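You operate a simulated robot arm through the tools that you are given. There is no shell and no other tool.

The job below is to be done with a simulated robot arm. You get a single attempt, and the scene is never put back.

## Task
Swap the wear rig's white roller for the grey one.
Fine: the white roller goes on the roller rest; shut the guard. Set down upright: white roller.

The check looks at the end state, three seconds after you hand in, the way a careful person would. Anything else that was tipped, shoved, dropped, spilled or broken makes it a failure.

## Robot
A 7-joint arm with a two-finger parallel gripper, fixed in place. Base frame: the origin is at the foot of the arm, x ahead of it, y to its left, z up. Lengths are in mm, angles in rad, forces in N, time in s.
With the tool pointing down near the work surface it reaches from about 220 to 820 mm from the base axis. Its first joint turns from -2.496 to 2.496 rad. Payload 3 kg.
Tool frame: the origin (TCP) lies between the finger pads and is the grasp point; the fingertips stand 30 mm ahead of it; z points along the fingers, y is the line along which they close. The gripper opens to 94 mm. The fingers are 28 mm wide and 10 mm thick; the gripper's body (50 by 96 mm) begins 55 mm behind the TCP.
Orientation is that of the tool frame in the base frame, as a unit quaternion [x, y, z, w]. With the fingers straight down and closing along the base's y, the tool's x points along the base's -x, its y along +y and its z along -z.

## Interface
- The arm moves only by the tool servo_tool. Its argument "plan" is a list of rows, each a list of 3 entries, a list of its own where there are three numbers: the finger opening in mm, from 0 to 94, then the shift along the base's x, y, z in mm, then the turn, a rotation vector about the base's x, y, z in rad. In form: [[claw, [x, y, z], [ax, ay, az]], ...]. A call has 1 to 20 rows; each row shifts and turns the commanded pose from where the row before left it. Rows are played at 5 a second. More than 50 mm and 0.15 rad between two rows, or a gripper value outside its range, and nothing of the call is played. A pose out of reach is approached as far as the arm can. The call stops where the force on the tool passes 50 N (or 10 N more than at its start, if that is more) or the arm is blocked; 0.2 s more then pass. The fingers move at their own pace (about 72 mm/s each) and stop on an object; they squeeze with about 29 N. The grip force told is the motor's: it shows also when the fingers shut on nothing. Time passes only in rows, and 0.2 s behind the last, so rows that do not move let the fingers close. It gives the time, the measured TCP pose, the force on the tool (base axes), the opening and the grip force at its end, in the units of the frame above (readings bear some noise), with the torque about the TCP (base axes, N m) and any sound that the robot's microphone picked up, and new pictures: "views" is both (left out), scene, wrist or none.
- Cameras (640 x 400 px; columns grow to the right, rows downward): "scene" is fixed at [50.1, -649.5, 1324.2]; the picture's right is [0.68, -0.73, 0.00], its down [-0.39, -0.36, -0.84] and it looks along [0.62, 0.57, -0.54] (base axes); focal length 309 px, centre (320, 200). "wrist" rides on the gripper at [76, 14, -102] in the tool frame; the picture's right is [-0.18, 0.98, 0.00], its down [-0.75, -0.14, -0.64] and it looks along [-0.63, -0.12, 0.77] (tool axes); focal length 243 px, centre (320, 200). There is no depth. A picture from a camera that has moved, and an enlarged one, comes with that camera's place and axes in the base frame and with its lens.
- zoom(camera, box): a new picture of the part [left, top, right, bottom] of that camera's present view, enlarged. The clock stands still meanwhile.
- hand_in(): hands the job in; it is judged then, once.

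Nothing tells you positions but the pictures and the camera data. Unless the task says otherwise, let go and move clear before handing in.

The tools are called after "Emit:" as a command line: name --argument value ..., lists and objects as JSON in quotes. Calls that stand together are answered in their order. servo_tool: Moves the arm, as the interface text tells. Its arguments: {"type":"object","properties":{"plan":{"type":"array"},"views":{"type":"string","enum":["both","scene","wrist","none"]}},"required":["plan"]} The other tools are called the same way: zoom (camera, box) takes an enlarged picture of a part of a camera's view; hand_in () hands the job in.

At the start:

```text
t: 0.0
tcp_pos: [574.8, 79.3, 1018.7]
tool_rot: [-0.001, 1.0, 0.0, -0.001]
contact_force: [0.8, -1.0, -0.4]
ft_torque: [0.0, -0.01, 0.0]
gripper_width: 94.1
gripper_force: 0.0
```

scene: 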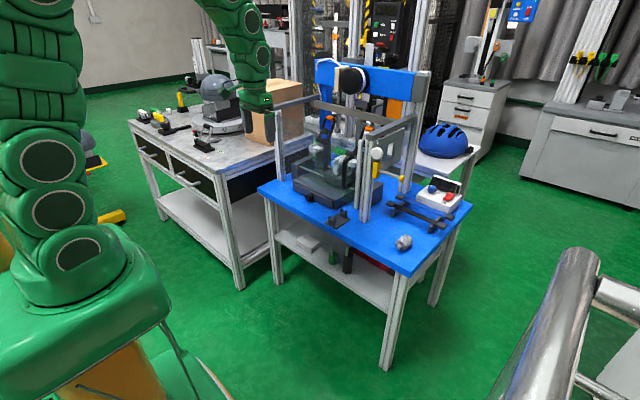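
wrist: 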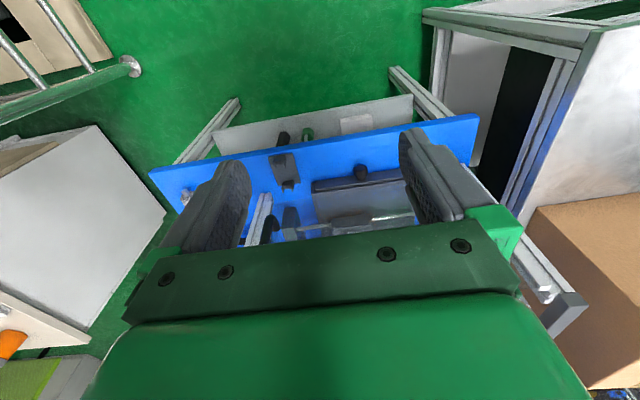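

I see a blue table with a wear rig (frame, guard, motor), and a grey roller lying near the front right corner. I'll enlarge the picture before moving.

Emit:
zoom --camera "scene" --box '[250, 50, 480, 280]'

Emit:
zoom --camera "scene" --box '[270, 100, 400, 220]'

Emit:
zoom --camera "scene" --box '[360, 140, 480, 260]'

Emit:
zoom --camera "wrist" --box '[140, 100, 480, 260]'

```text
1.74 times, centred on (365, 165) of scene
camera zoom: at [50.1, -649.5, 1324.2], right [0.68, -0.73, 0.0], down [-0.39, -0.36, -0.84], along [0.62, 0.57, -0.54], focal length 537 px, centre (242, 261)
```

zoom: 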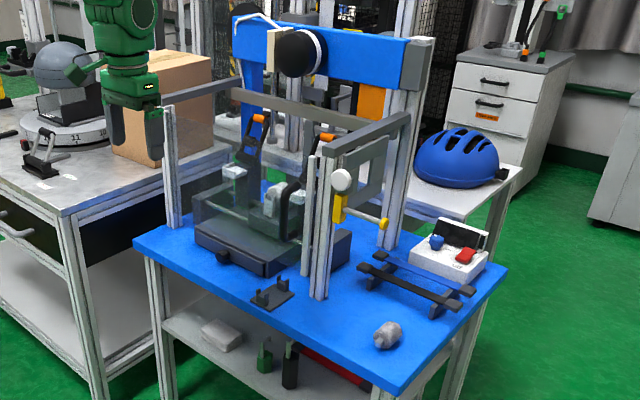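

```text
3.33 times, centred on (335, 160) of scene
camera zoom: at [50.1, -649.5, 1324.2], right [0.68, -0.73, 0.0], down [-0.39, -0.36, -0.84], along [0.62, 0.57, -0.54], focal length 1029 px, centre (270, 333)
```

zoom: 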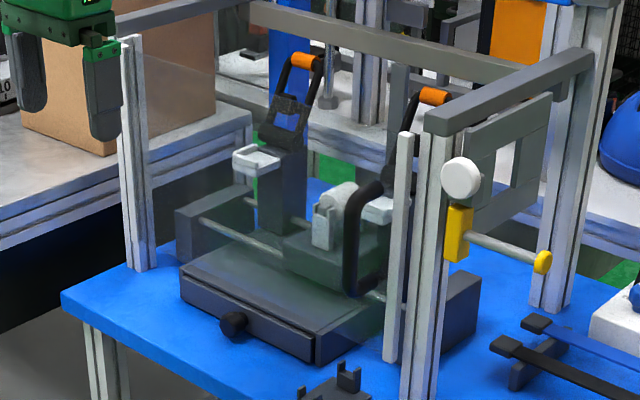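

```text
3.33 times, centred on (420, 200) of scene
camera zoom: at [50.1, -649.5, 1324.2], right [0.68, -0.73, 0.0], down [-0.39, -0.36, -0.84], along [0.62, 0.57, -0.54], focal length 1029 px, centre (-13, 200)
```

zoom: 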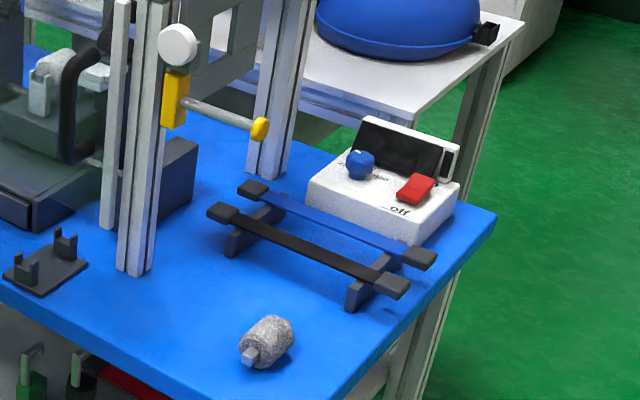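

```text
1.88 times, centred on (310, 180) of wrist
camera zoom: at [498.6, 93.5, 1119.7], right [0.18, 0.98, 0.0], down [0.75, -0.14, 0.64], along [0.63, -0.12, -0.77], focal length 457 px, centre (339, 238)
```

zoom: 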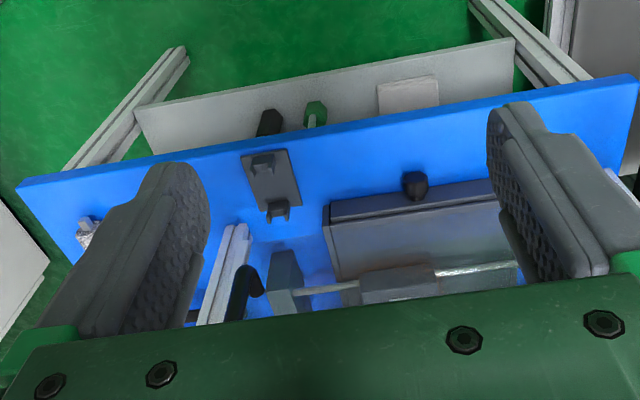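

The rig sits ahead of the arm at about x 830 and beyond, on a table at z≈610. The roller rest is near (820, -60) and the grey roller near (820, -320). I'll tilt the hand to get a better look at the rig with the wrist camera.

Emit:
servo_tool --plan '[[94, [-20, -10, 0], [0, -0.15, 0]], [94, [-20, -10, 0], [0, -0.15, 0]], [94, [-20, -10, 0], [0, -0.15, 0]], [94, [-20, -10, 0], [0, -0.1, 0]], [94, [0, 0, 0], [0, 0, 0]]]'

```text
t: 1.2
tcp_pos: [505.7, 39.0, 1029.3]
tool_rot: [-0.001, 0.963, 0.0, 0.27]
contact_force: [-0.3, -0.4, -0.1]
ft_torque: [0.0, 0.01, -0.01]
gripper_width: 94.1
gripper_force: 0.1
out of reach, approached as far as the arm can: row 4
camera wrist: at [387.2, 53.5, 1075.4], right [0.16, 0.98, 0.1], down [0.31, -0.14, 0.94], along [0.94, -0.12, -0.33], focal length 243 px, centre (320, 200)
```

scene: 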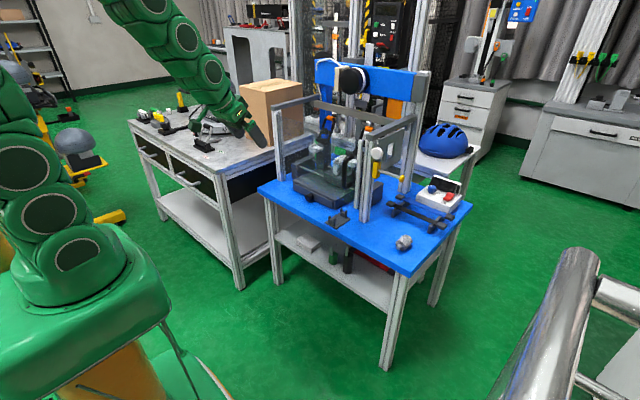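
wrist: 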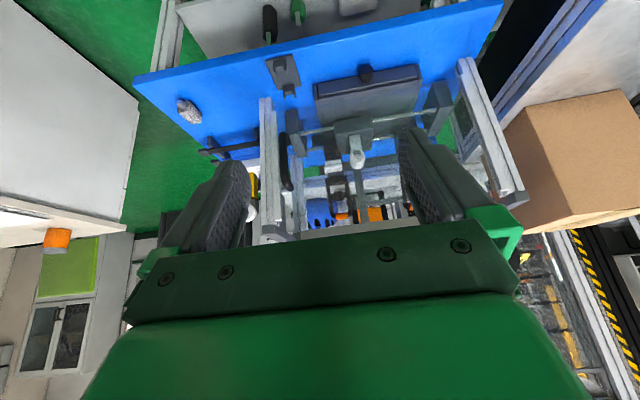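

The wrist camera now sees the rig face on, with the picture upside down. I'll enlarge it to understand the mechanism.

Emit:
zoom --camera "wrist" --box '[240, 60, 480, 230]'

Emit:
zoom --camera "scene" --box '[300, 100, 400, 170]'

Emit:
zoom --camera "scene" --box '[300, 150, 400, 220]'

Emit:
zoom --camera "wrist" --box '[130, 40, 330, 180]'

```text
2.35 times, centred on (360, 145) of wrist
camera zoom: at [387.2, 53.5, 1075.4], right [0.16, 0.98, 0.1], down [0.31, -0.14, 0.94], along [0.94, -0.12, -0.33], focal length 571 px, centre (226, 329)
```

zoom: 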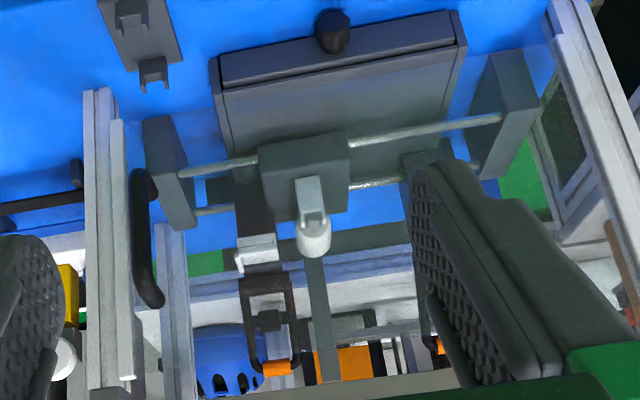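

```text
5.71 times, centred on (350, 135) of scene
camera zoom: at [50.1, -649.5, 1324.2], right [0.68, -0.73, 0.0], down [-0.39, -0.36, -0.84], along [0.62, 0.57, -0.54], focal length 1764 px, centre (149, 571)
```

zoom: 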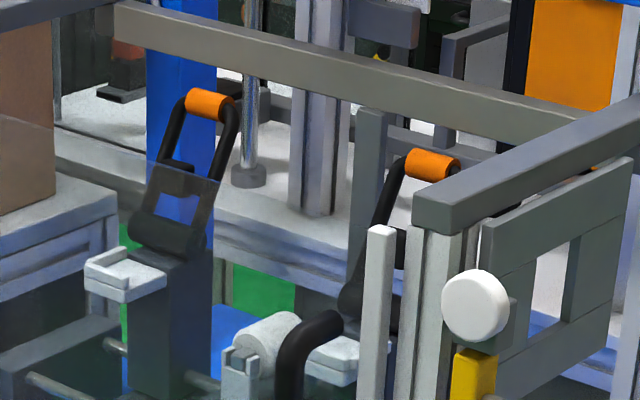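

```text
5.71 times, centred on (350, 185) of scene
camera zoom: at [50.1, -649.5, 1324.2], right [0.68, -0.73, 0.0], down [-0.39, -0.36, -0.84], along [0.62, 0.57, -0.54], focal length 1764 px, centre (149, 286)
```

zoom: 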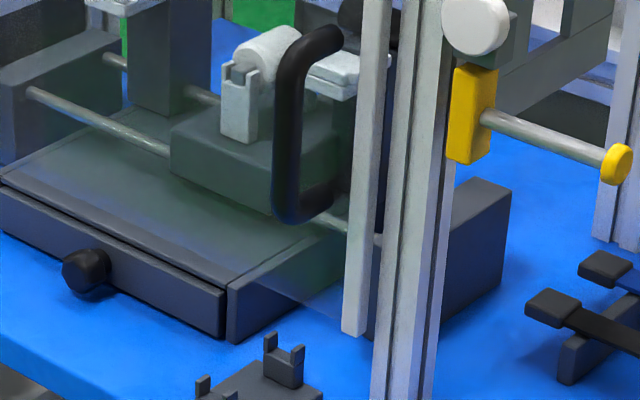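

```text
2.86 times, centred on (230, 110) of wrist
camera zoom: at [387.2, 53.5, 1075.4], right [0.16, 0.98, 0.1], down [0.31, -0.14, 0.94], along [0.94, -0.12, -0.33], focal length 693 px, centre (577, 457)
```

zoom: 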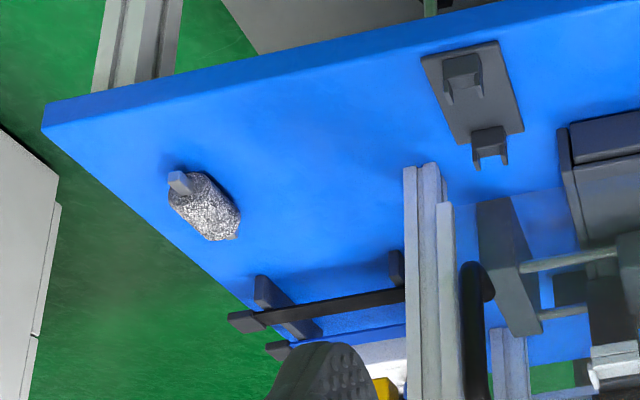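

The rig has a carriage on two rods, with the white roller lying across slotted posts. In front is a clear guard with a black handle by the right post, and next to it a yellow latch and a white knob. I'll move right and lower to look at the latch and handle up close.

Emit:
servo_tool --plan '[[94, [13, -38, -21], [0, 0, 0.08]], [94, [13, -38, -21], [0, 0, 0.08]], [94, [13, -38, -21], [0, 0, 0.08]], [94, [13, -38, -21], [0, 0, 0.08]], [94, [13, -38, -21], [0, 0, 0.08]], [94, [13, -38, -21], [0, 0, 0.08]], [94, [13, -38, -21], [0, 0, 0.08]], [94, [0, 0, 0], [0, 0, 0]]]'

```text
t: 3.0
tcp_pos: [594.8, -226.2, 881.9]
tool_rot: [-0.266, 0.925, 0.075, 0.261]
contact_force: [0.4, 0.1, -0.5]
ft_torque: [0.0, 0.03, 0.01]
gripper_width: 94.0
gripper_force: 0.1
camera wrist: at [487.2, -277.4, 927.8], right [-0.39, 0.92, 0.1], down [0.34, 0.04, 0.94], along [0.86, 0.4, -0.32], focal length 243 px, centre (320, 200)
```

scene: 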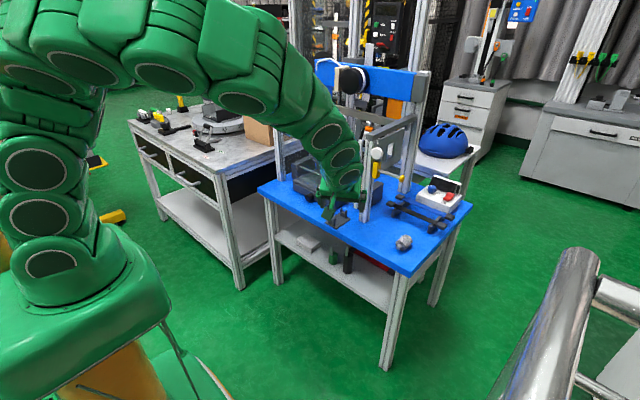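
wrist: 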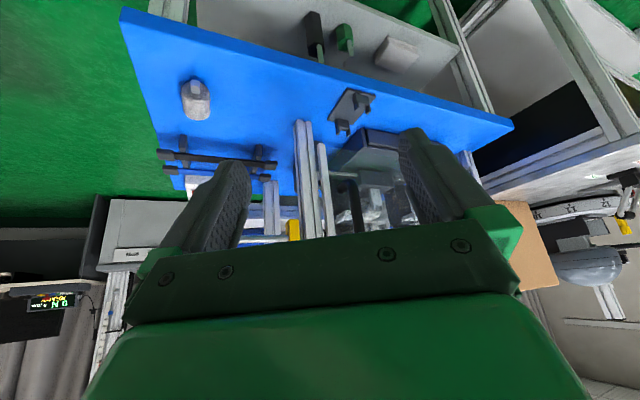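

I need a higher view of the latch area, so I'll raise the hand and tilt it further forward.

Emit:
servo_tool --plan '[[94, [-10, -10, 40], [0.08, -0.12, 0]], [94, [-10, -10, 40], [0.08, -0.12, 0]], [94, [0, 0, 0], [0, 0, 0]]]'

Emit:
zoom --camera "wrist" --box '[230, 100, 440, 240]'

```text
t: 3.8
tcp_pos: [577.6, -244.0, 962.2]
tool_rot: [-0.251, 0.878, 0.116, 0.391]
contact_force: [0.1, 0.6, -0.6]
ft_torque: [-0.01, 0.03, -0.02]
gripper_width: 94.0
gripper_force: 0.0
camera wrist: at [462.3, -299.2, 972.3], right [-0.42, 0.9, 0.15], down [0.1, -0.11, 0.99], along [0.9, 0.43, -0.04], focal length 243 px, centre (320, 200)
```

scene: 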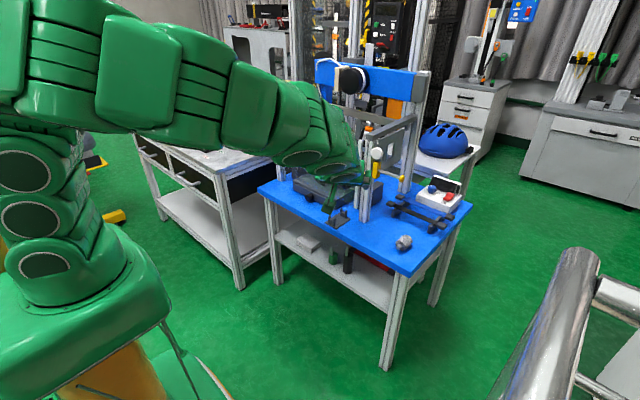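
wrist: 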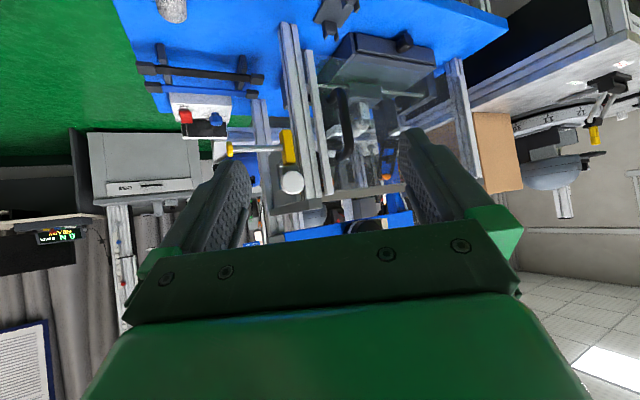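

```text
2.86 times, centred on (335, 170) of wrist
camera zoom: at [462.3, -299.2, 972.3], right [-0.42, 0.9, 0.15], down [0.1, -0.11, 0.99], along [0.9, 0.43, -0.04], focal length 693 px, centre (277, 286)
```

zoom: 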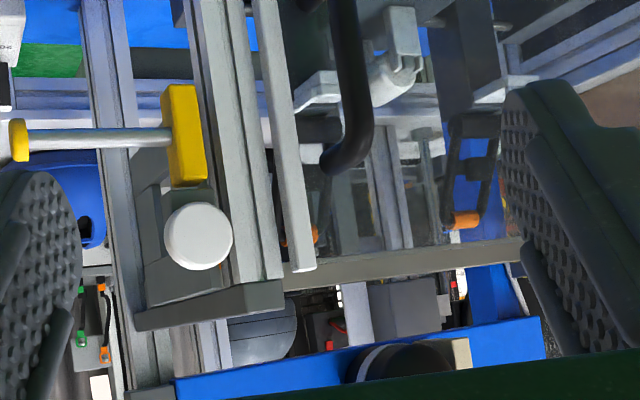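

Now the latch, white knob and handle are visible. I'll enlarge further.

Emit:
zoom --camera "wrist" --box '[260, 20, 360, 90]'

Emit:
zoom --camera "wrist" --box '[220, 120, 330, 220]'

Emit:
zoom --camera "wrist" --box '[310, 70, 410, 140]'

Emit:
zoom --camera "wrist" --box '[310, 20, 480, 220]'

```text
5.71 times, centred on (310, 55) of wrist
camera zoom: at [462.3, -299.2, 972.3], right [-0.42, 0.9, 0.15], down [0.1, -0.11, 0.99], along [0.9, 0.43, -0.04], focal length 1386 px, centre (377, 1029)
```

zoom: 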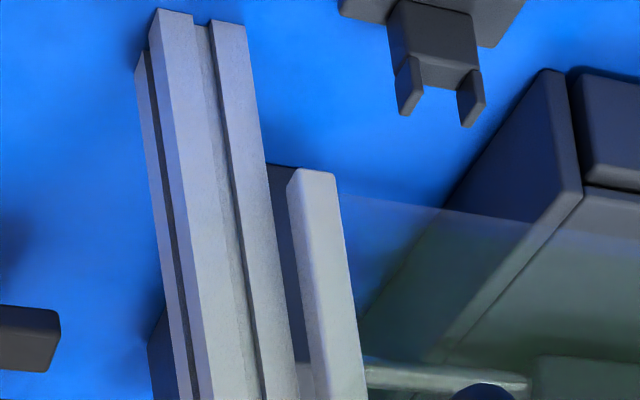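

```text
4.00 times, centred on (275, 170) of wrist
camera zoom: at [462.3, -299.2, 972.3], right [-0.42, 0.9, 0.15], down [0.1, -0.11, 0.99], along [0.9, 0.43, -0.04], focal length 970 px, centre (500, 320)
```

zoom: 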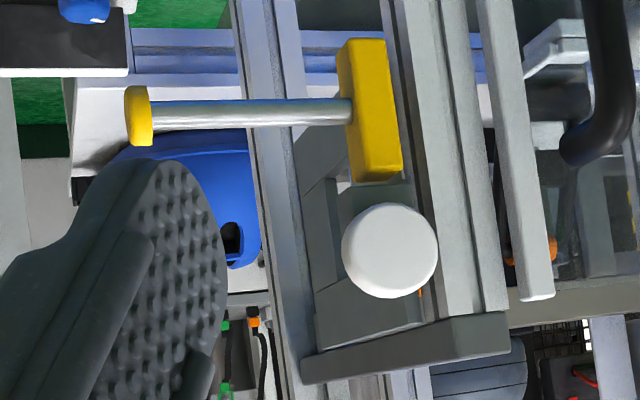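

```text
5.71 times, centred on (360, 105) of wrist
camera zoom: at [462.3, -299.2, 972.3], right [-0.42, 0.9, 0.15], down [0.1, -0.11, 0.99], along [0.9, 0.43, -0.04], focal length 1386 px, centre (91, 743)
```

zoom: 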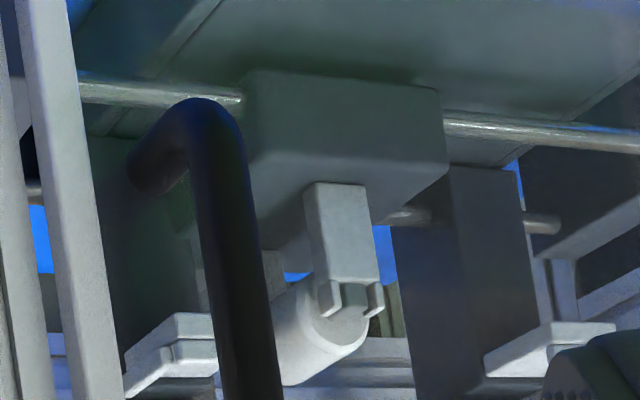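

```text
2.00 times, centred on (395, 120) of wrist
camera zoom: at [462.3, -299.2, 972.3], right [-0.42, 0.9, 0.15], down [0.1, -0.11, 0.99], along [0.9, 0.43, -0.04], focal length 485 px, centre (170, 360)
```

zoom: 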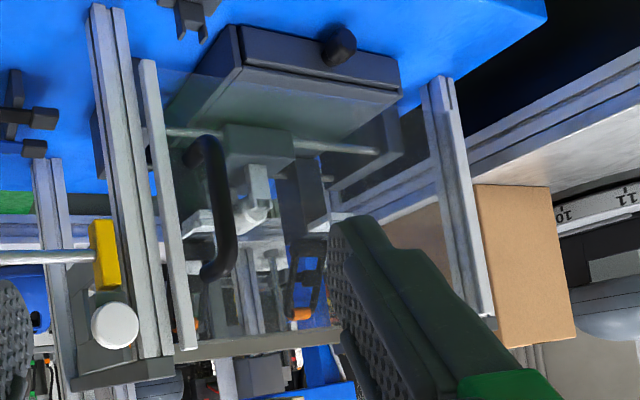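

The handle bar is near (828, -47), running from z 765 to 880. I still can't tell whether the guard swings or slides, so I'll look at the left post.

Emit:
servo_tool --plan '[[94, [0, 40, 0], [0, 0, -0.08]], [94, [0, 40, 0], [0, 0, -0.08]], [94, [0, 40, 0], [0, 0, -0.08]], [94, [0, 40, 0], [0, 0, -0.08]], [94, [0, 40, 0], [0, 0, -0.08]], [94, [0, 40, 0], [0, 0, -0.08]], [94, [0, 40, 0], [0, 0, -0.08]], [94, [0, 0, 0], [0, 0, 0]]]'

Emit:
zoom --camera "wrist" --box '[220, 20, 480, 230]'

```text
t: 5.6
tcp_pos: [620.4, 2.0, 980.7]
tool_rot: [0.002, 0.914, 0.004, 0.405]
contact_force: [-0.5, -0.3, -0.7]
ft_torque: [0.02, 0.0, -0.03]
gripper_width: 93.9
gripper_force: 0.0
out of reach, approached as far as the arm can: row 4, 5, 6, 7
camera wrist: at [493.9, 16.0, 992.0], right [0.12, 0.98, 0.14], down [0.03, -0.15, 0.99], along [0.99, -0.12, -0.05], focal length 243 px, centre (320, 200)
```

scene: 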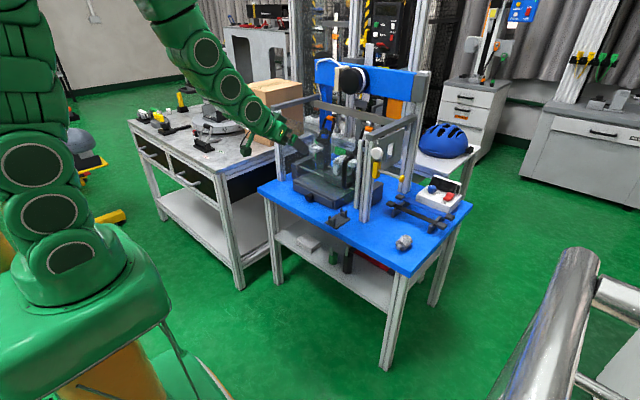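
wrist: 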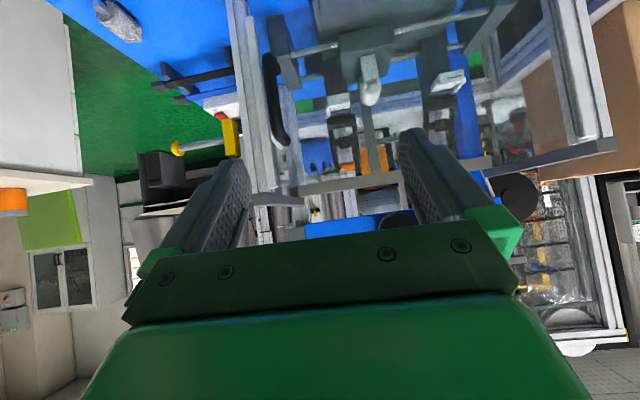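

```text
1.90 times, centred on (350, 125) of wrist
camera zoom: at [493.9, 16.0, 992.0], right [0.12, 0.98, 0.14], down [0.03, -0.15, 0.99], along [0.99, -0.12, -0.05], focal length 462 px, centre (263, 343)
```

zoom: 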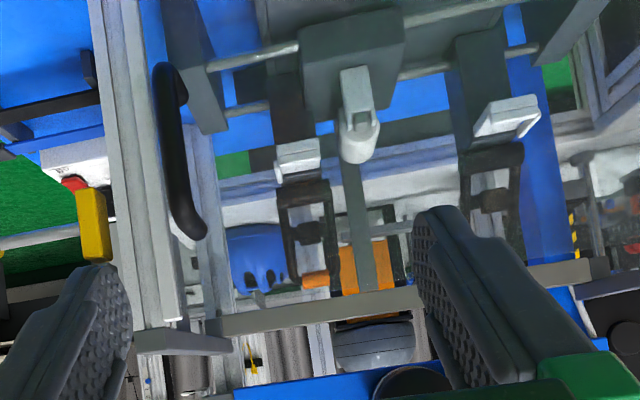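

I'll zoom on the left post and the roller/carriage region.

Emit:
zoom --camera "wrist" --box '[480, 0, 640, 160]'

Emit:
zoom --camera "wrist" --box '[310, 0, 440, 120]'

Emit:
zoom --camera "wrist" --box '[200, 0, 330, 120]'

Emit:
zoom --camera "scene" --box '[260, 80, 330, 210]'

```text
2.50 times, centred on (560, 80) of wrist
camera zoom: at [493.9, 16.0, 992.0], right [0.12, 0.98, 0.14], down [0.03, -0.15, 0.99], along [0.99, -0.12, -0.05], focal length 606 px, centre (-280, 500)
```

zoom: 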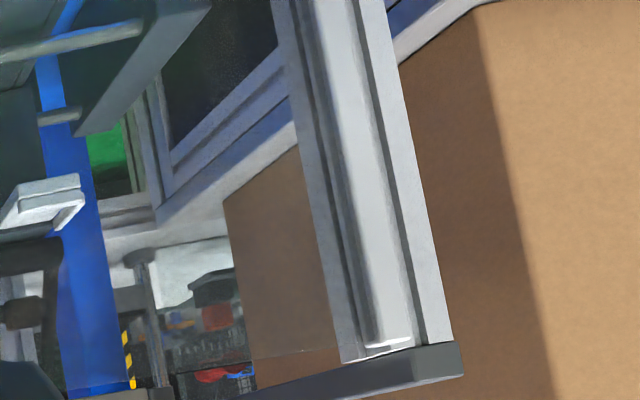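

```text
3.33 times, centred on (375, 60) of wrist
camera zoom: at [493.9, 16.0, 992.0], right [0.12, 0.98, 0.14], down [0.03, -0.15, 0.99], along [0.99, -0.12, -0.05], focal length 809 px, centre (137, 667)
```

zoom: 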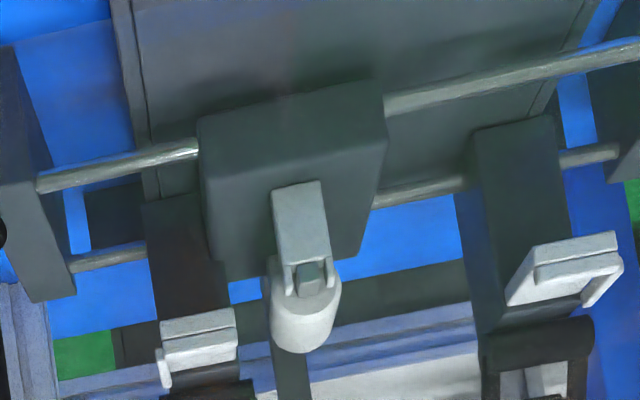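

```text
3.33 times, centred on (265, 60) of wrist
camera zoom: at [493.9, 16.0, 992.0], right [0.12, 0.98, 0.14], down [0.03, -0.15, 0.99], along [0.99, -0.12, -0.05], focal length 809 px, centre (503, 667)
```

zoom: 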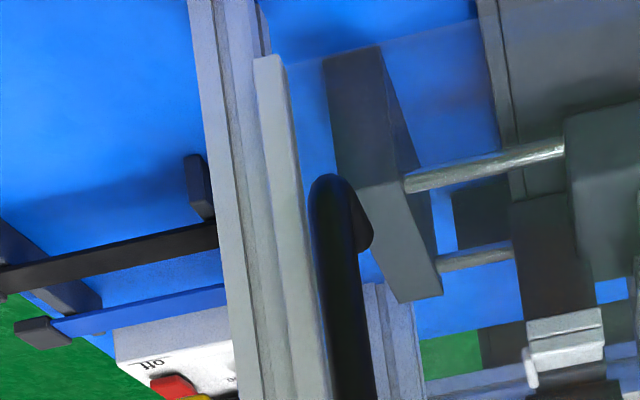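

```text
3.08 times, centred on (295, 145) of scene
camera zoom: at [50.1, -649.5, 1324.2], right [0.68, -0.73, 0.0], down [-0.39, -0.36, -0.84], along [0.62, 0.57, -0.54], focal length 950 px, centre (397, 369)
```

zoom: 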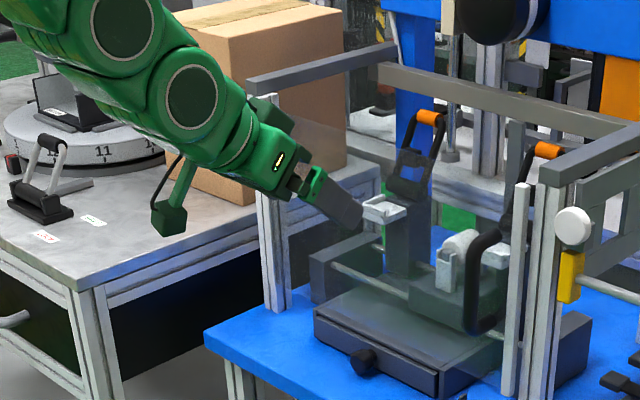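

The guard seems to be a door hinged on the left post (y≈340), with its free edge and handle by the right post. The white roller lies near (968, 86, 775) with its axis along x, and the rest holds rollers along x as well. I'll approach the handle for a closer look.

Emit:
servo_tool --plan '[[70, [30, -13, -30], [0, 0, 0]], [70, [30, -13, -30], [0, 0, 0]], [70, [30, -13, -30], [0, 0, 0]], [70, [30, -13, -30], [0, 0, 0]], [70, [0, 0, 0], [0, 0, 0]]]'

Emit:
zoom --camera "wrist" --box '[180, 0, 440, 230]'

Emit:
zoom --camera "scene" --box '[290, 120, 410, 220]'

```text
t: 6.8
tcp_pos: [737.8, -49.7, 864.9]
tool_rot: [0.001, 0.914, 0.004, 0.406]
contact_force: [-0.6, 0.2, 0.7]
ft_torque: [0.01, 0.0, 0.01]
gripper_width: 70.0
gripper_force: 0.0
camera wrist: at [610.6, -35.3, 875.4], right [0.12, 0.98, 0.14], down [0.03, -0.15, 0.99], along [0.99, -0.12, -0.04], focal length 243 px, centre (320, 200)
```

scene: 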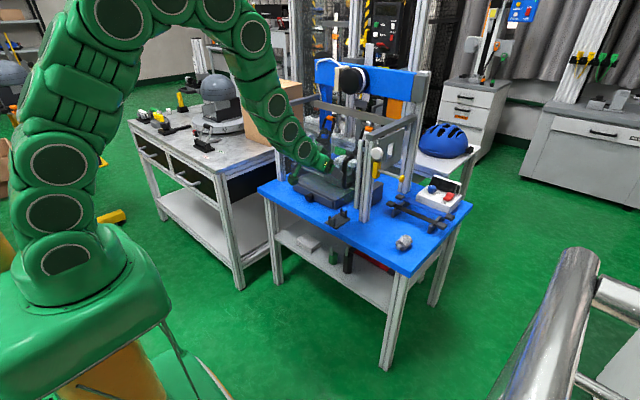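
wrist: 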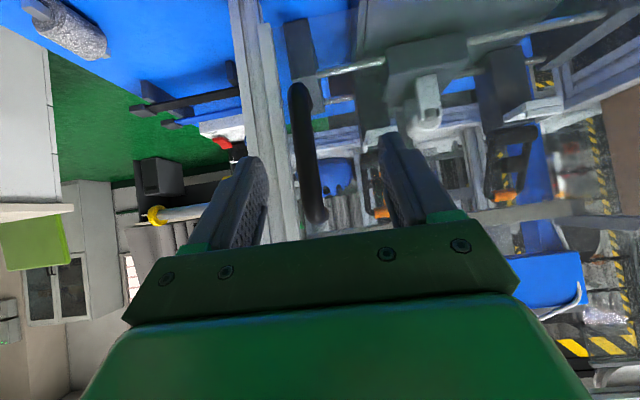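

```text
1.74 times, centred on (310, 115) of wrist
camera zoom: at [610.6, -35.3, 875.4], right [0.12, 0.98, 0.14], down [0.03, -0.15, 0.99], along [0.99, -0.12, -0.04], focal length 422 px, centre (337, 348)
```

zoom: 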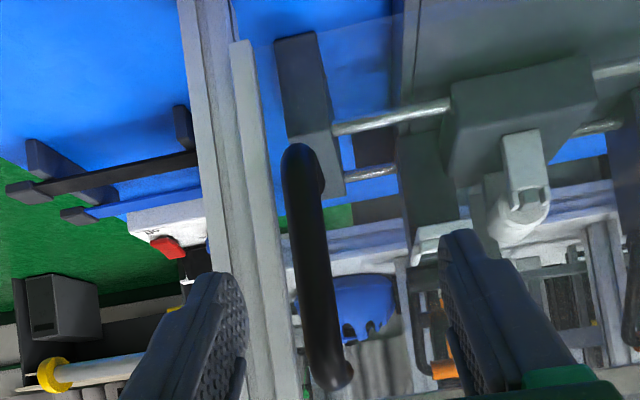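

```text
4.00 times, centred on (350, 170) of scene
camera zoom: at [50.1, -649.5, 1324.2], right [0.68, -0.73, 0.0], down [-0.39, -0.36, -0.84], along [0.62, 0.57, -0.54], focal length 1235 px, centre (200, 320)
```

zoom: 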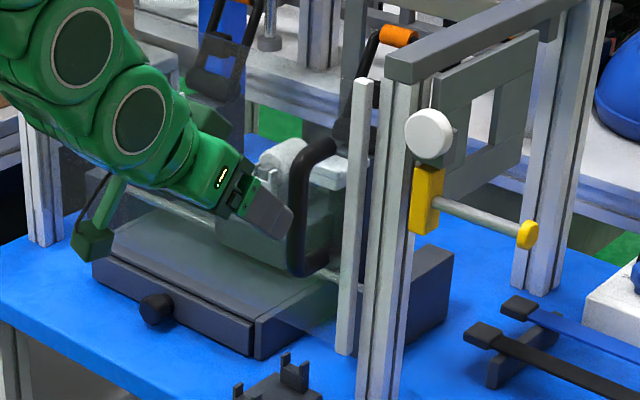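

The handle bar is at about (808, -64), mid-height z≈825. The hand is tilted 48° with the fingers either side of the bar in view, so I'll move in and grip it.

Emit:
servo_tool --plan '[[70, [20, -14, -12], [0, 0, 0]], [70, [22, 0, -14], [0, 0, 0]], [70, [23, 0, -14], [0, 0, 0]], [70, [0, 0, 0], [0, 0, 0]]]'

Emit:
zoom --camera "wrist" --box '[180, 0, 440, 230]'

Emit:
zoom --camera "scene" --box '[290, 120, 410, 220]'

```text
t: 7.8
tcp_pos: [803.0, -63.8, 822.9]
tool_rot: [0.001, 0.913, 0.004, 0.407]
contact_force: [1.3, 0.3, 0.4]
ft_torque: [0.0, 0.0, -0.01]
gripper_width: 70.1
gripper_force: 0.0
camera wrist: at [676.7, -49.8, 832.7], right [0.12, 0.98, 0.14], down [0.03, -0.15, 0.99], along [0.99, -0.12, -0.04], focal length 243 px, centre (320, 200)
```

scene: 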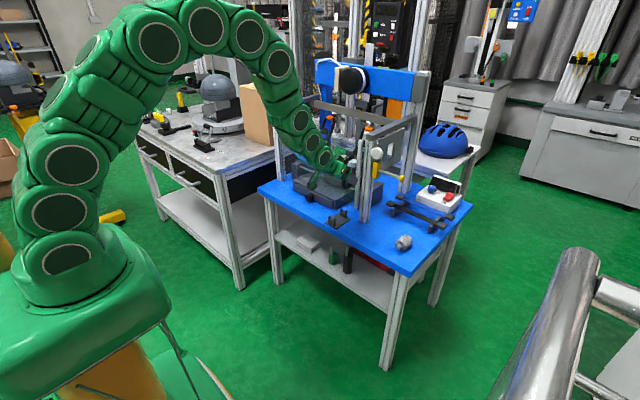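
wrist: 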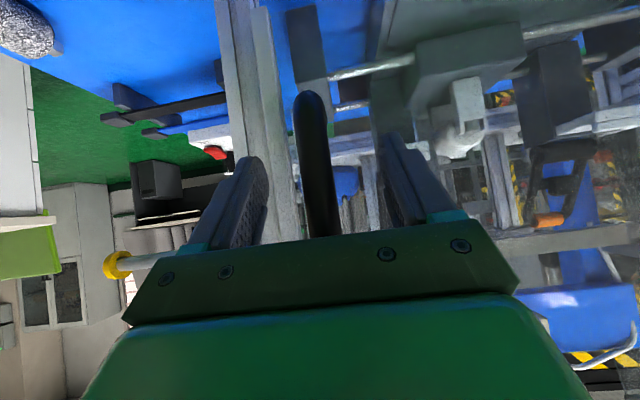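

```text
1.74 times, centred on (310, 115) of wrist
camera zoom: at [676.7, -49.8, 832.7], right [0.12, 0.98, 0.14], down [0.03, -0.15, 0.99], along [0.99, -0.12, -0.04], focal length 422 px, centre (337, 348)
```

zoom: 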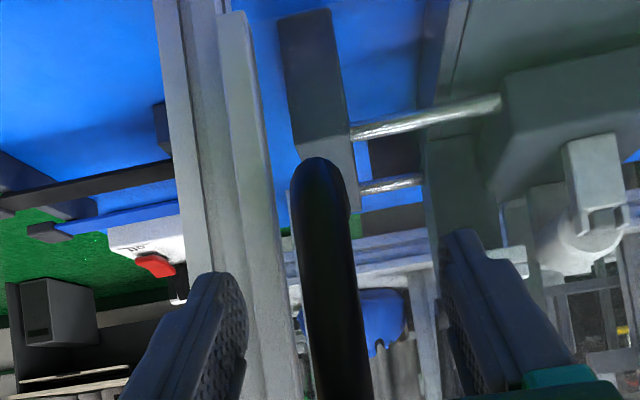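

```text
4.00 times, centred on (350, 170) of scene
camera zoom: at [50.1, -649.5, 1324.2], right [0.68, -0.73, 0.0], down [-0.39, -0.36, -0.84], along [0.62, 0.57, -0.54], focal length 1235 px, centre (200, 320)
```

zoom: 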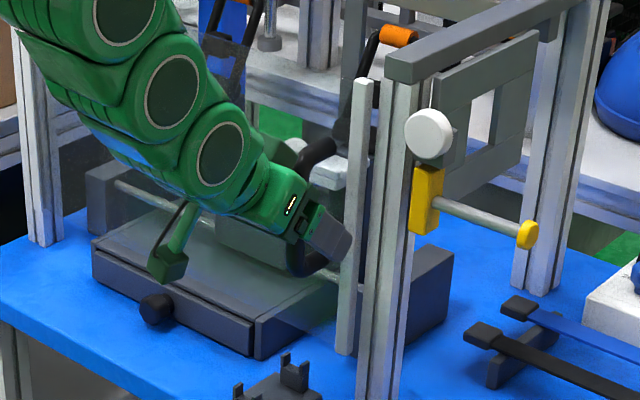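

The bar is centred between the fingers. I'll close on it.

Emit:
servo_tool --plan '[[10, [0, 0, 0], [0, 0, 0]], [10, [0, 0, 0], [0, 0, 0]], [10, [0, 0, 0], [0, 0, 0]], [10, [0, 0, 0], [0, 0, 0]]]'

```text
t: 8.8
tcp_pos: [803.7, -65.3, 821.1]
tool_rot: [0.002, 0.913, 0.003, 0.407]
contact_force: [-1.0, -19.3, -1.8]
ft_torque: [0.22, 0.21, -0.09]
gripper_width: 21.8
gripper_force: 44.6
camera wrist: at [676.7, -50.6, 832.8], right [0.12, 0.98, 0.15], down [0.03, -0.15, 0.99], along [0.99, -0.12, -0.04], focal length 243 px, centre (320, 200)
```

scene: 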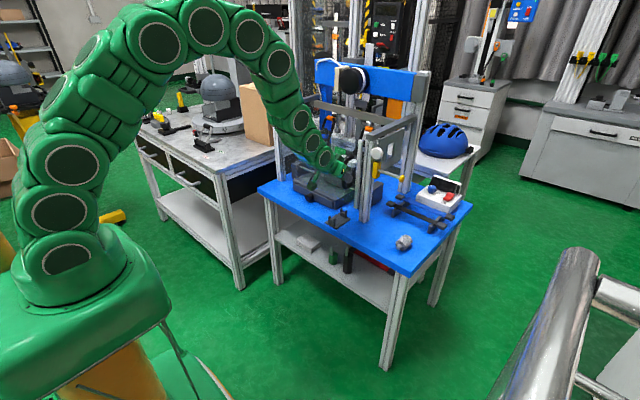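
wrist: 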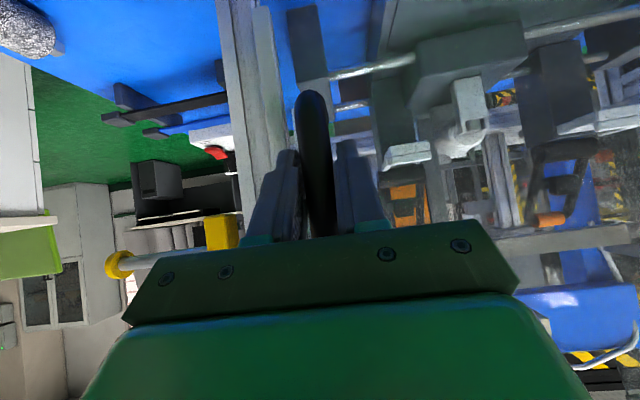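

Gripped at 21.8 mm. Now a gentle test pull toward -x.

Emit:
servo_tool --plan '[[10, [-4, -1, 0], [0, 0, 0]], [10, [-4, -1, 0], [0, 0, 0]], [10, [-4, 0, 0], [0, 0, 0]], [10, [0, 0, 0], [0, 0, 0]]]'

```text
t: 9.8
tcp_pos: [792.8, -63.9, 822.4]
tool_rot: [-0.001, 0.913, 0.004, 0.408]
contact_force: [3.5, 32.5, 18.7]
ft_torque: [-0.34, -0.35, 0.14]
gripper_width: 21.7
gripper_force: 45.0
camera wrist: at [666.6, -50.6, 832.2], right [0.12, 0.98, 0.14], down [0.02, -0.15, 0.99], along [0.99, -0.11, -0.04], focal length 243 px, centre (320, 200)
```

scene: 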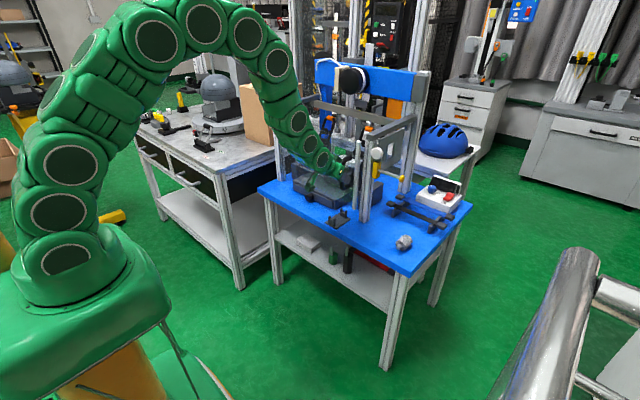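
wrist: 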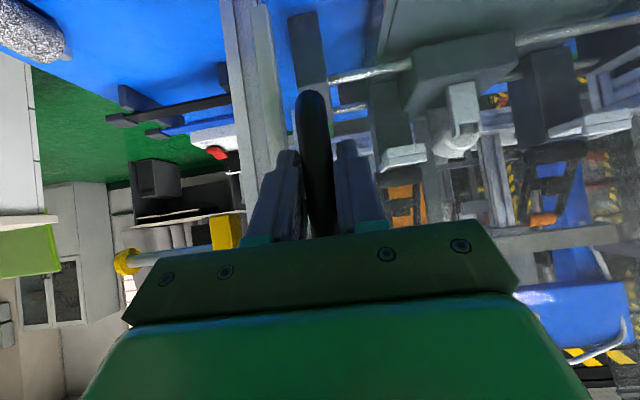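

The door swings easily, with a small pulling force and only a sideways load from the arc. I'll follow an arc about the left hinge (≈(855, 338)) in small increments, watching the side force.

Emit:
servo_tool --plan '[[10, [-7, 2.7, 0], [0, 0, -0.05]], [10, [-12, 2.3, 0], [0, 0, -0.03]], [10, [-12, 2.6, 0], [0, 0, -0.03]], [10, [0, 0, 0], [0, 0, 0]]]' --views "wrist"

```text
t: 10.8
tcp_pos: [761.9, -59.0, 821.0]
tool_rot: [0.052, 0.912, -0.019, 0.407]
contact_force: [2.5, 12.7, 9.9]
ft_torque: [-0.27, -0.97, 0.09]
gripper_width: 22.0
gripper_force: 45.5
camera wrist: at [637.1, -30.7, 832.4], right [0.23, 0.96, 0.14], down [0.01, -0.15, 0.99], along [0.97, -0.23, -0.04], focal length 243 px, centre (320, 200)
```

wrist: 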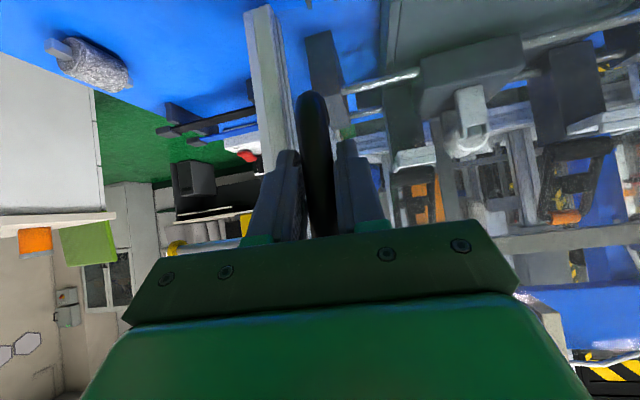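

It is following well. I'll continue along the arc.

Emit:
servo_tool --plan '[[10, [-9.9, 3.3, 0], [0, 0, -0.025]], [10, [-9.8, 2.9, 0], [0, 0, -0.025]], [10, [-9.7, 3.1, 0], [0, 0, -0.025]], [10, [-9.7, 3.1, 0], [0, 0, -0.025]], [10, [-9.5, 3.6, 0], [0, 0, -0.025]], [10, [-9.5, 3.6, 0], [0, 0, -0.025]], [10, [0, 0, 0], [0, 0, 0]]]' --views "wrist"

```text
t: 11.7
tcp_pos: [729.5, -51.0, 822.7]
tool_rot: [0.09, 0.909, -0.036, 0.406]
contact_force: [-1.4, -3.7, 1.9]
ft_torque: [0.08, 0.47, 0.01]
gripper_width: 21.8
gripper_force: 44.6
stopped in row 4: the force on the tool passed its limit at 55 N (the readings are from after the stop); the commanded pose is now the measured one
camera wrist: at [607.4, -12.6, 832.2], right [0.31, 0.94, 0.15], down [0.0, -0.15, 0.99], along [0.95, -0.31, -0.04], focal length 243 px, centre (320, 200)
```

wrist: 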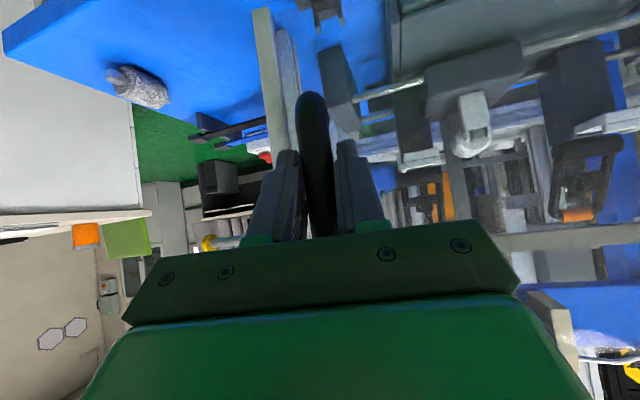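

The side force tripped because the true radius is a bit larger. Refit: centre ≈(849, 350), R≈418. I'll continue on that arc.

Emit:
servo_tool --plan '[[10, [-6, 2.1, 0], [0, 0, -0.02]], [10, [-6, 2.1, 0], [0, 0, -0.02]], [10, [-9.9, 3.4, 0], [0, 0, -0.025]], [10, [-9.8, 3.7, 0], [0, 0, -0.025]], [10, [0, 0, 0], [0, 0, 0]]]' --views "none"

```text
t: 13.0
tcp_pos: [698.2, -41.0, 820.7]
tool_rot: [0.132, 0.904, -0.054, 0.404]
contact_force: [-1.4, -3.0, 8.6]
ft_torque: [0.04, -0.02, 0.0]
gripper_width: 22.0
gripper_force: 44.5
stopped in row 5: the force on the tool passed its limit at 51 N (the readings are from after the stop); the commanded pose is now the measured one
```

I'll continue with smaller, slower steps to see which way the load builds up.

Emit:
servo_tool --plan '[[10, [-4.6, 1.9, 0], [0, 0, -0.012]], [10, [-4.9, 2, 0], [0, 0, -0.0125]], [10, [-4.8, 2, 0], [0, 0, -0.0125]]]' --views "none"

```text
t: 13.8
tcp_pos: [682.5, -35.0, 821.9]
tool_rot: [0.15, 0.901, -0.062, 0.403]
contact_force: [-12.9, -33.7, 2.7]
ft_torque: [0.17, -0.62, -0.27]
gripper_width: 22.1
gripper_force: 45.4
```

The load is radial outward, meaning the arc is flatter than I assumed. I'll correct by about 1.4 mm and continue with a larger radius (≈450).

Emit:
servo_tool --plan '[[10, [-5.5, 0.6, 0], [0, 0, -0.012]], [10, [-5, 1.95, 0], [0, 0, -0.012]], [10, [-5, 2.0, 0], [0, 0, -0.012]], [10, [-5, 2.1, 0], [0, 0, -0.012]], [10, [-5, 2.15, 0], [0, 0, -0.012]]]' --views "none"

```text
t: 15.2
tcp_pos: [659.2, -23.9, 822.2]
tool_rot: [0.172, 0.896, -0.073, 0.402]
contact_force: [4.4, 8.7, -4.3]
ft_torque: [-0.24, -0.23, 0.09]
gripper_width: 21.7
gripper_force: 44.9
stopped in row 5: the force on the tool passed its limit at 52 N (the readings are from after the stop); the commanded pose is now the measured one
```

Refitting all points gives centre (840.5, 339.7), R=406, which matches well. Continuing on that arc.

Emit:
servo_tool --plan '[[10, [-6.2, 3.5, 0], [0, 0, -0.015]], [10, [-5.4, 2.8, 0], [0, 0, -0.015]], [10, [-5.3, 3.0, 0], [0, 0, -0.015]], [10, [-5.3, 3.0, 0], [0, 0, -0.015]]]' --views "none"

```text
t: 16.2
tcp_pos: [636.3, -12.5, 823.0]
tool_rot: [0.2, 0.891, -0.085, 0.399]
contact_force: [9.5, 18.0, -30.6]
ft_torque: [-0.07, 0.53, 0.08]
gripper_width: 22.0
gripper_force: 45.5
```

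Forces are manageable. Continuing with a small correction inward and 1 mm down.

Emit:
servo_tool --plan '[[10, [-4.9, 3.7, -1.2], [0, 0, -0.015]], [10, [-5.2, 3.1, 0], [0, 0, -0.015]], [10, [-5.2, 3.3, 0], [0, 0, -0.015]], [10, [-5.1, 3.3, 0], [0, 0, -0.015]], [10, [-5.0, 3.4, 0], [0, 0, -0.015]]]' --views "both"

```text
t: 17.4
tcp_pos: [610.5, 5.9, 821.4]
tool_rot: [0.234, 0.882, -0.099, 0.396]
contact_force: [-19.6, -30.5, 28.1]
ft_torque: [-0.1, -0.68, -0.2]
gripper_width: 21.9
gripper_force: 45.2
camera wrist: at [507.4, 79.9, 831.6], right [0.59, 0.79, 0.15], down [-0.05, -0.14, 0.99], along [0.81, -0.59, -0.04], focal length 243 px, centre (320, 200)
```

scene: 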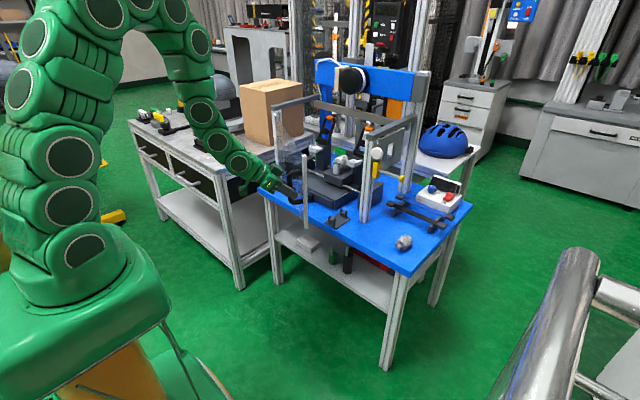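
wrist: 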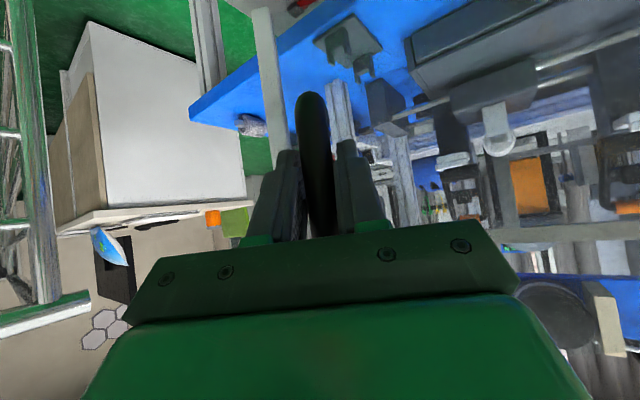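

The guard is open by about 30°. I'll let go, back off, rise above the door and straighten the hand, then push the guard fully open from the inside.

Emit:
servo_tool --plan '[[60, [0, 0, 0], [0, 0, 0]], [60, [0, 0, 0], [0, 0, 0]], [60, [-13, 7, 14], [0, 0, 0]], [60, [-13, 7, 14], [0, 0, 0]], [60, [-13, 7, 14], [0, 0, 0]], [60, [0, 0, 25], [0.069, 0.121, 0]], [60, [0, 0, 25], [0.069, 0.121, 0]], [60, [0, 0, 30], [0.069, 0.121, 0]], [60, [0, 0, 30], [0.069, 0.121, 0]], [60, [0, 0, 30], [0.069, 0.121, 0]], [60, [0, 0, 20], [0.069, 0.121, 0]], [60, [0, 0, 0], [0, 0, 0.13]], [60, [0, 0, 0], [0, 0, 0.13]], [60, [0, 0, 0], [0, 0, 0.13]], [60, [0, 0, 0], [0, 0, 0.13]], [60, [0, 0, 0], [0, 0, 0]]]'

```text
t: 20.8
tcp_pos: [602.8, 8.1, 988.1]
tool_rot: [-0.001, 1.0, 0.005, 0.002]
contact_force: [0.6, 0.1, 1.2]
ft_torque: [0.02, -0.02, 0.02]
gripper_width: 60.3
gripper_force: 0.1
out of reach, approached as far as the arm can: row 3, 4, 5
camera wrist: at [526.2, 22.5, 1089.1], right [0.18, 0.98, 0.01], down [0.75, -0.15, 0.64], along [0.63, -0.11, -0.76], focal length 243 px, centre (320, 200)
```

scene: 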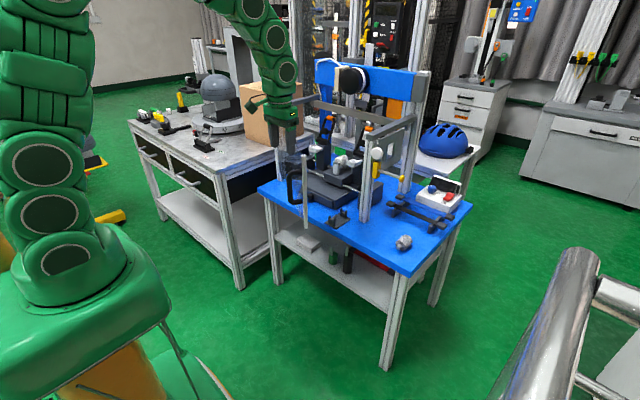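
wrist: 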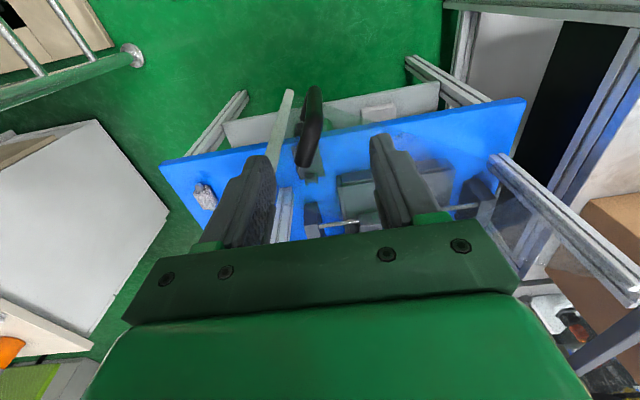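

The door stays open. I'll check exactly where its edge is now.

Emit:
zoom --camera "wrist" --box '[220, 60, 420, 220]'

Emit:
zoom --camera "scene" --box '[250, 100, 400, 240]'

```text
2.50 times, centred on (320, 140) of wrist
camera zoom: at [526.2, 22.5, 1089.1], right [0.18, 0.98, 0.01], down [0.75, -0.15, 0.64], along [0.63, -0.11, -0.76], focal length 606 px, centre (320, 350)
```

zoom: 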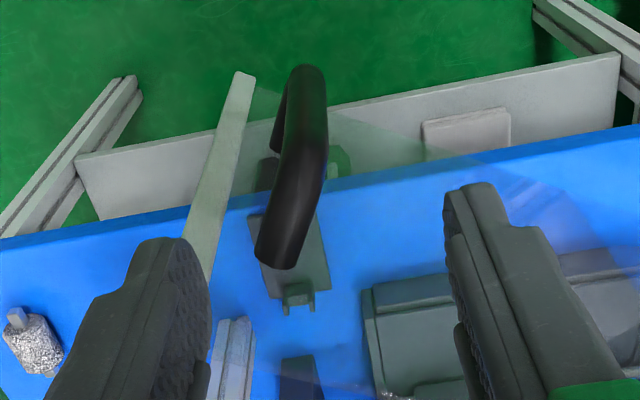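

```text
2.86 times, centred on (325, 170) of scene
camera zoom: at [50.1, -649.5, 1324.2], right [0.68, -0.73, 0.0], down [-0.39, -0.36, -0.84], along [0.62, 0.57, -0.54], focal length 882 px, centre (306, 286)
```

zoom: 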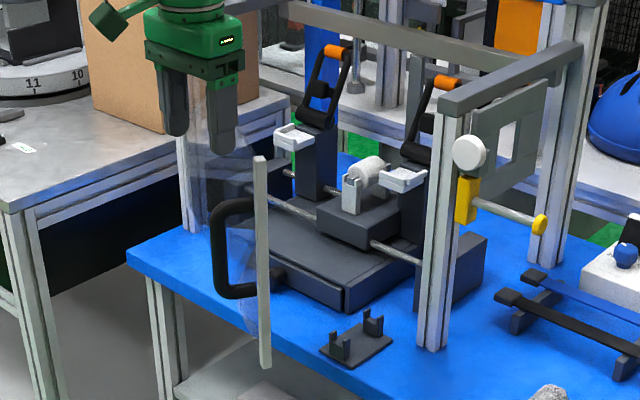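

The door edge is at about (632, -46), matching the model. I'll go around the tip to the inside with the fingers closed, above the door's top.

Emit:
servo_tool --plan '[[4, [0, -40, 10], [0, 0, 0]], [4, [0, -45, 0], [0, 0, 0]], [4, [0, -48, 0], [0, 0, 0]], [4, [40, 0, 0], [0, 0, 0]], [4, [40, 0, 0], [0, 0, 0]], [4, [40, 0, 0], [0, 0, 0]], [4, [0, 0, -30], [0, 0, 0]], [4, [0, 0, -30], [0, 0, 0]], [4, [0, 0, -30], [0, 0, 0]], [4, [0, 0, 0], [0, 0, 0]]]'

Emit:
zoom --camera "scene" --box '[250, 100, 400, 240]'

```text
t: 23.0
tcp_pos: [719.5, -124.3, 908.6]
tool_rot: [0.001, 1.0, 0.005, 0.002]
contact_force: [-0.7, 0.0, 0.6]
ft_torque: [0.02, 0.01, 0.02]
gripper_width: 4.0
gripper_force: 0.0
camera wrist: at [643.2, -110.1, 1009.5], right [0.19, 0.98, 0.01], down [0.75, -0.15, 0.64], along [0.63, -0.11, -0.76], focal length 243 px, centre (320, 200)
```

scene: 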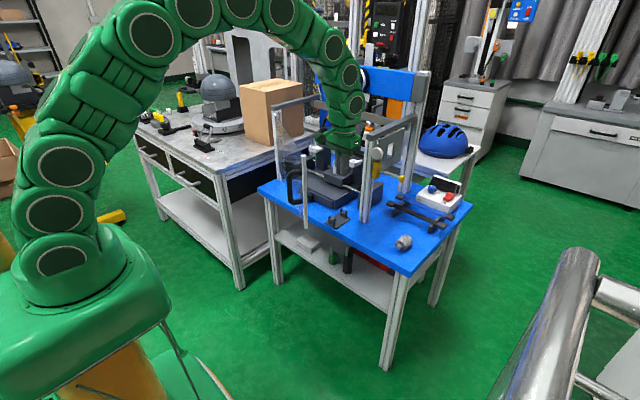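
wrist: 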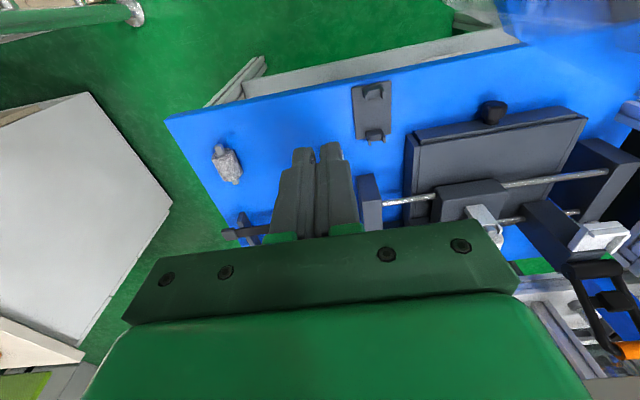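

```text
2.86 times, centred on (325, 170) of scene
camera zoom: at [50.1, -649.5, 1324.2], right [0.68, -0.73, 0.0], down [-0.39, -0.36, -0.84], along [0.62, 0.57, -0.54], focal length 882 px, centre (306, 286)
```

zoom: 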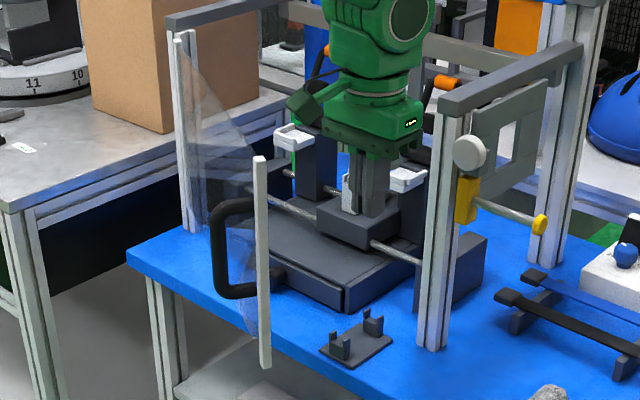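

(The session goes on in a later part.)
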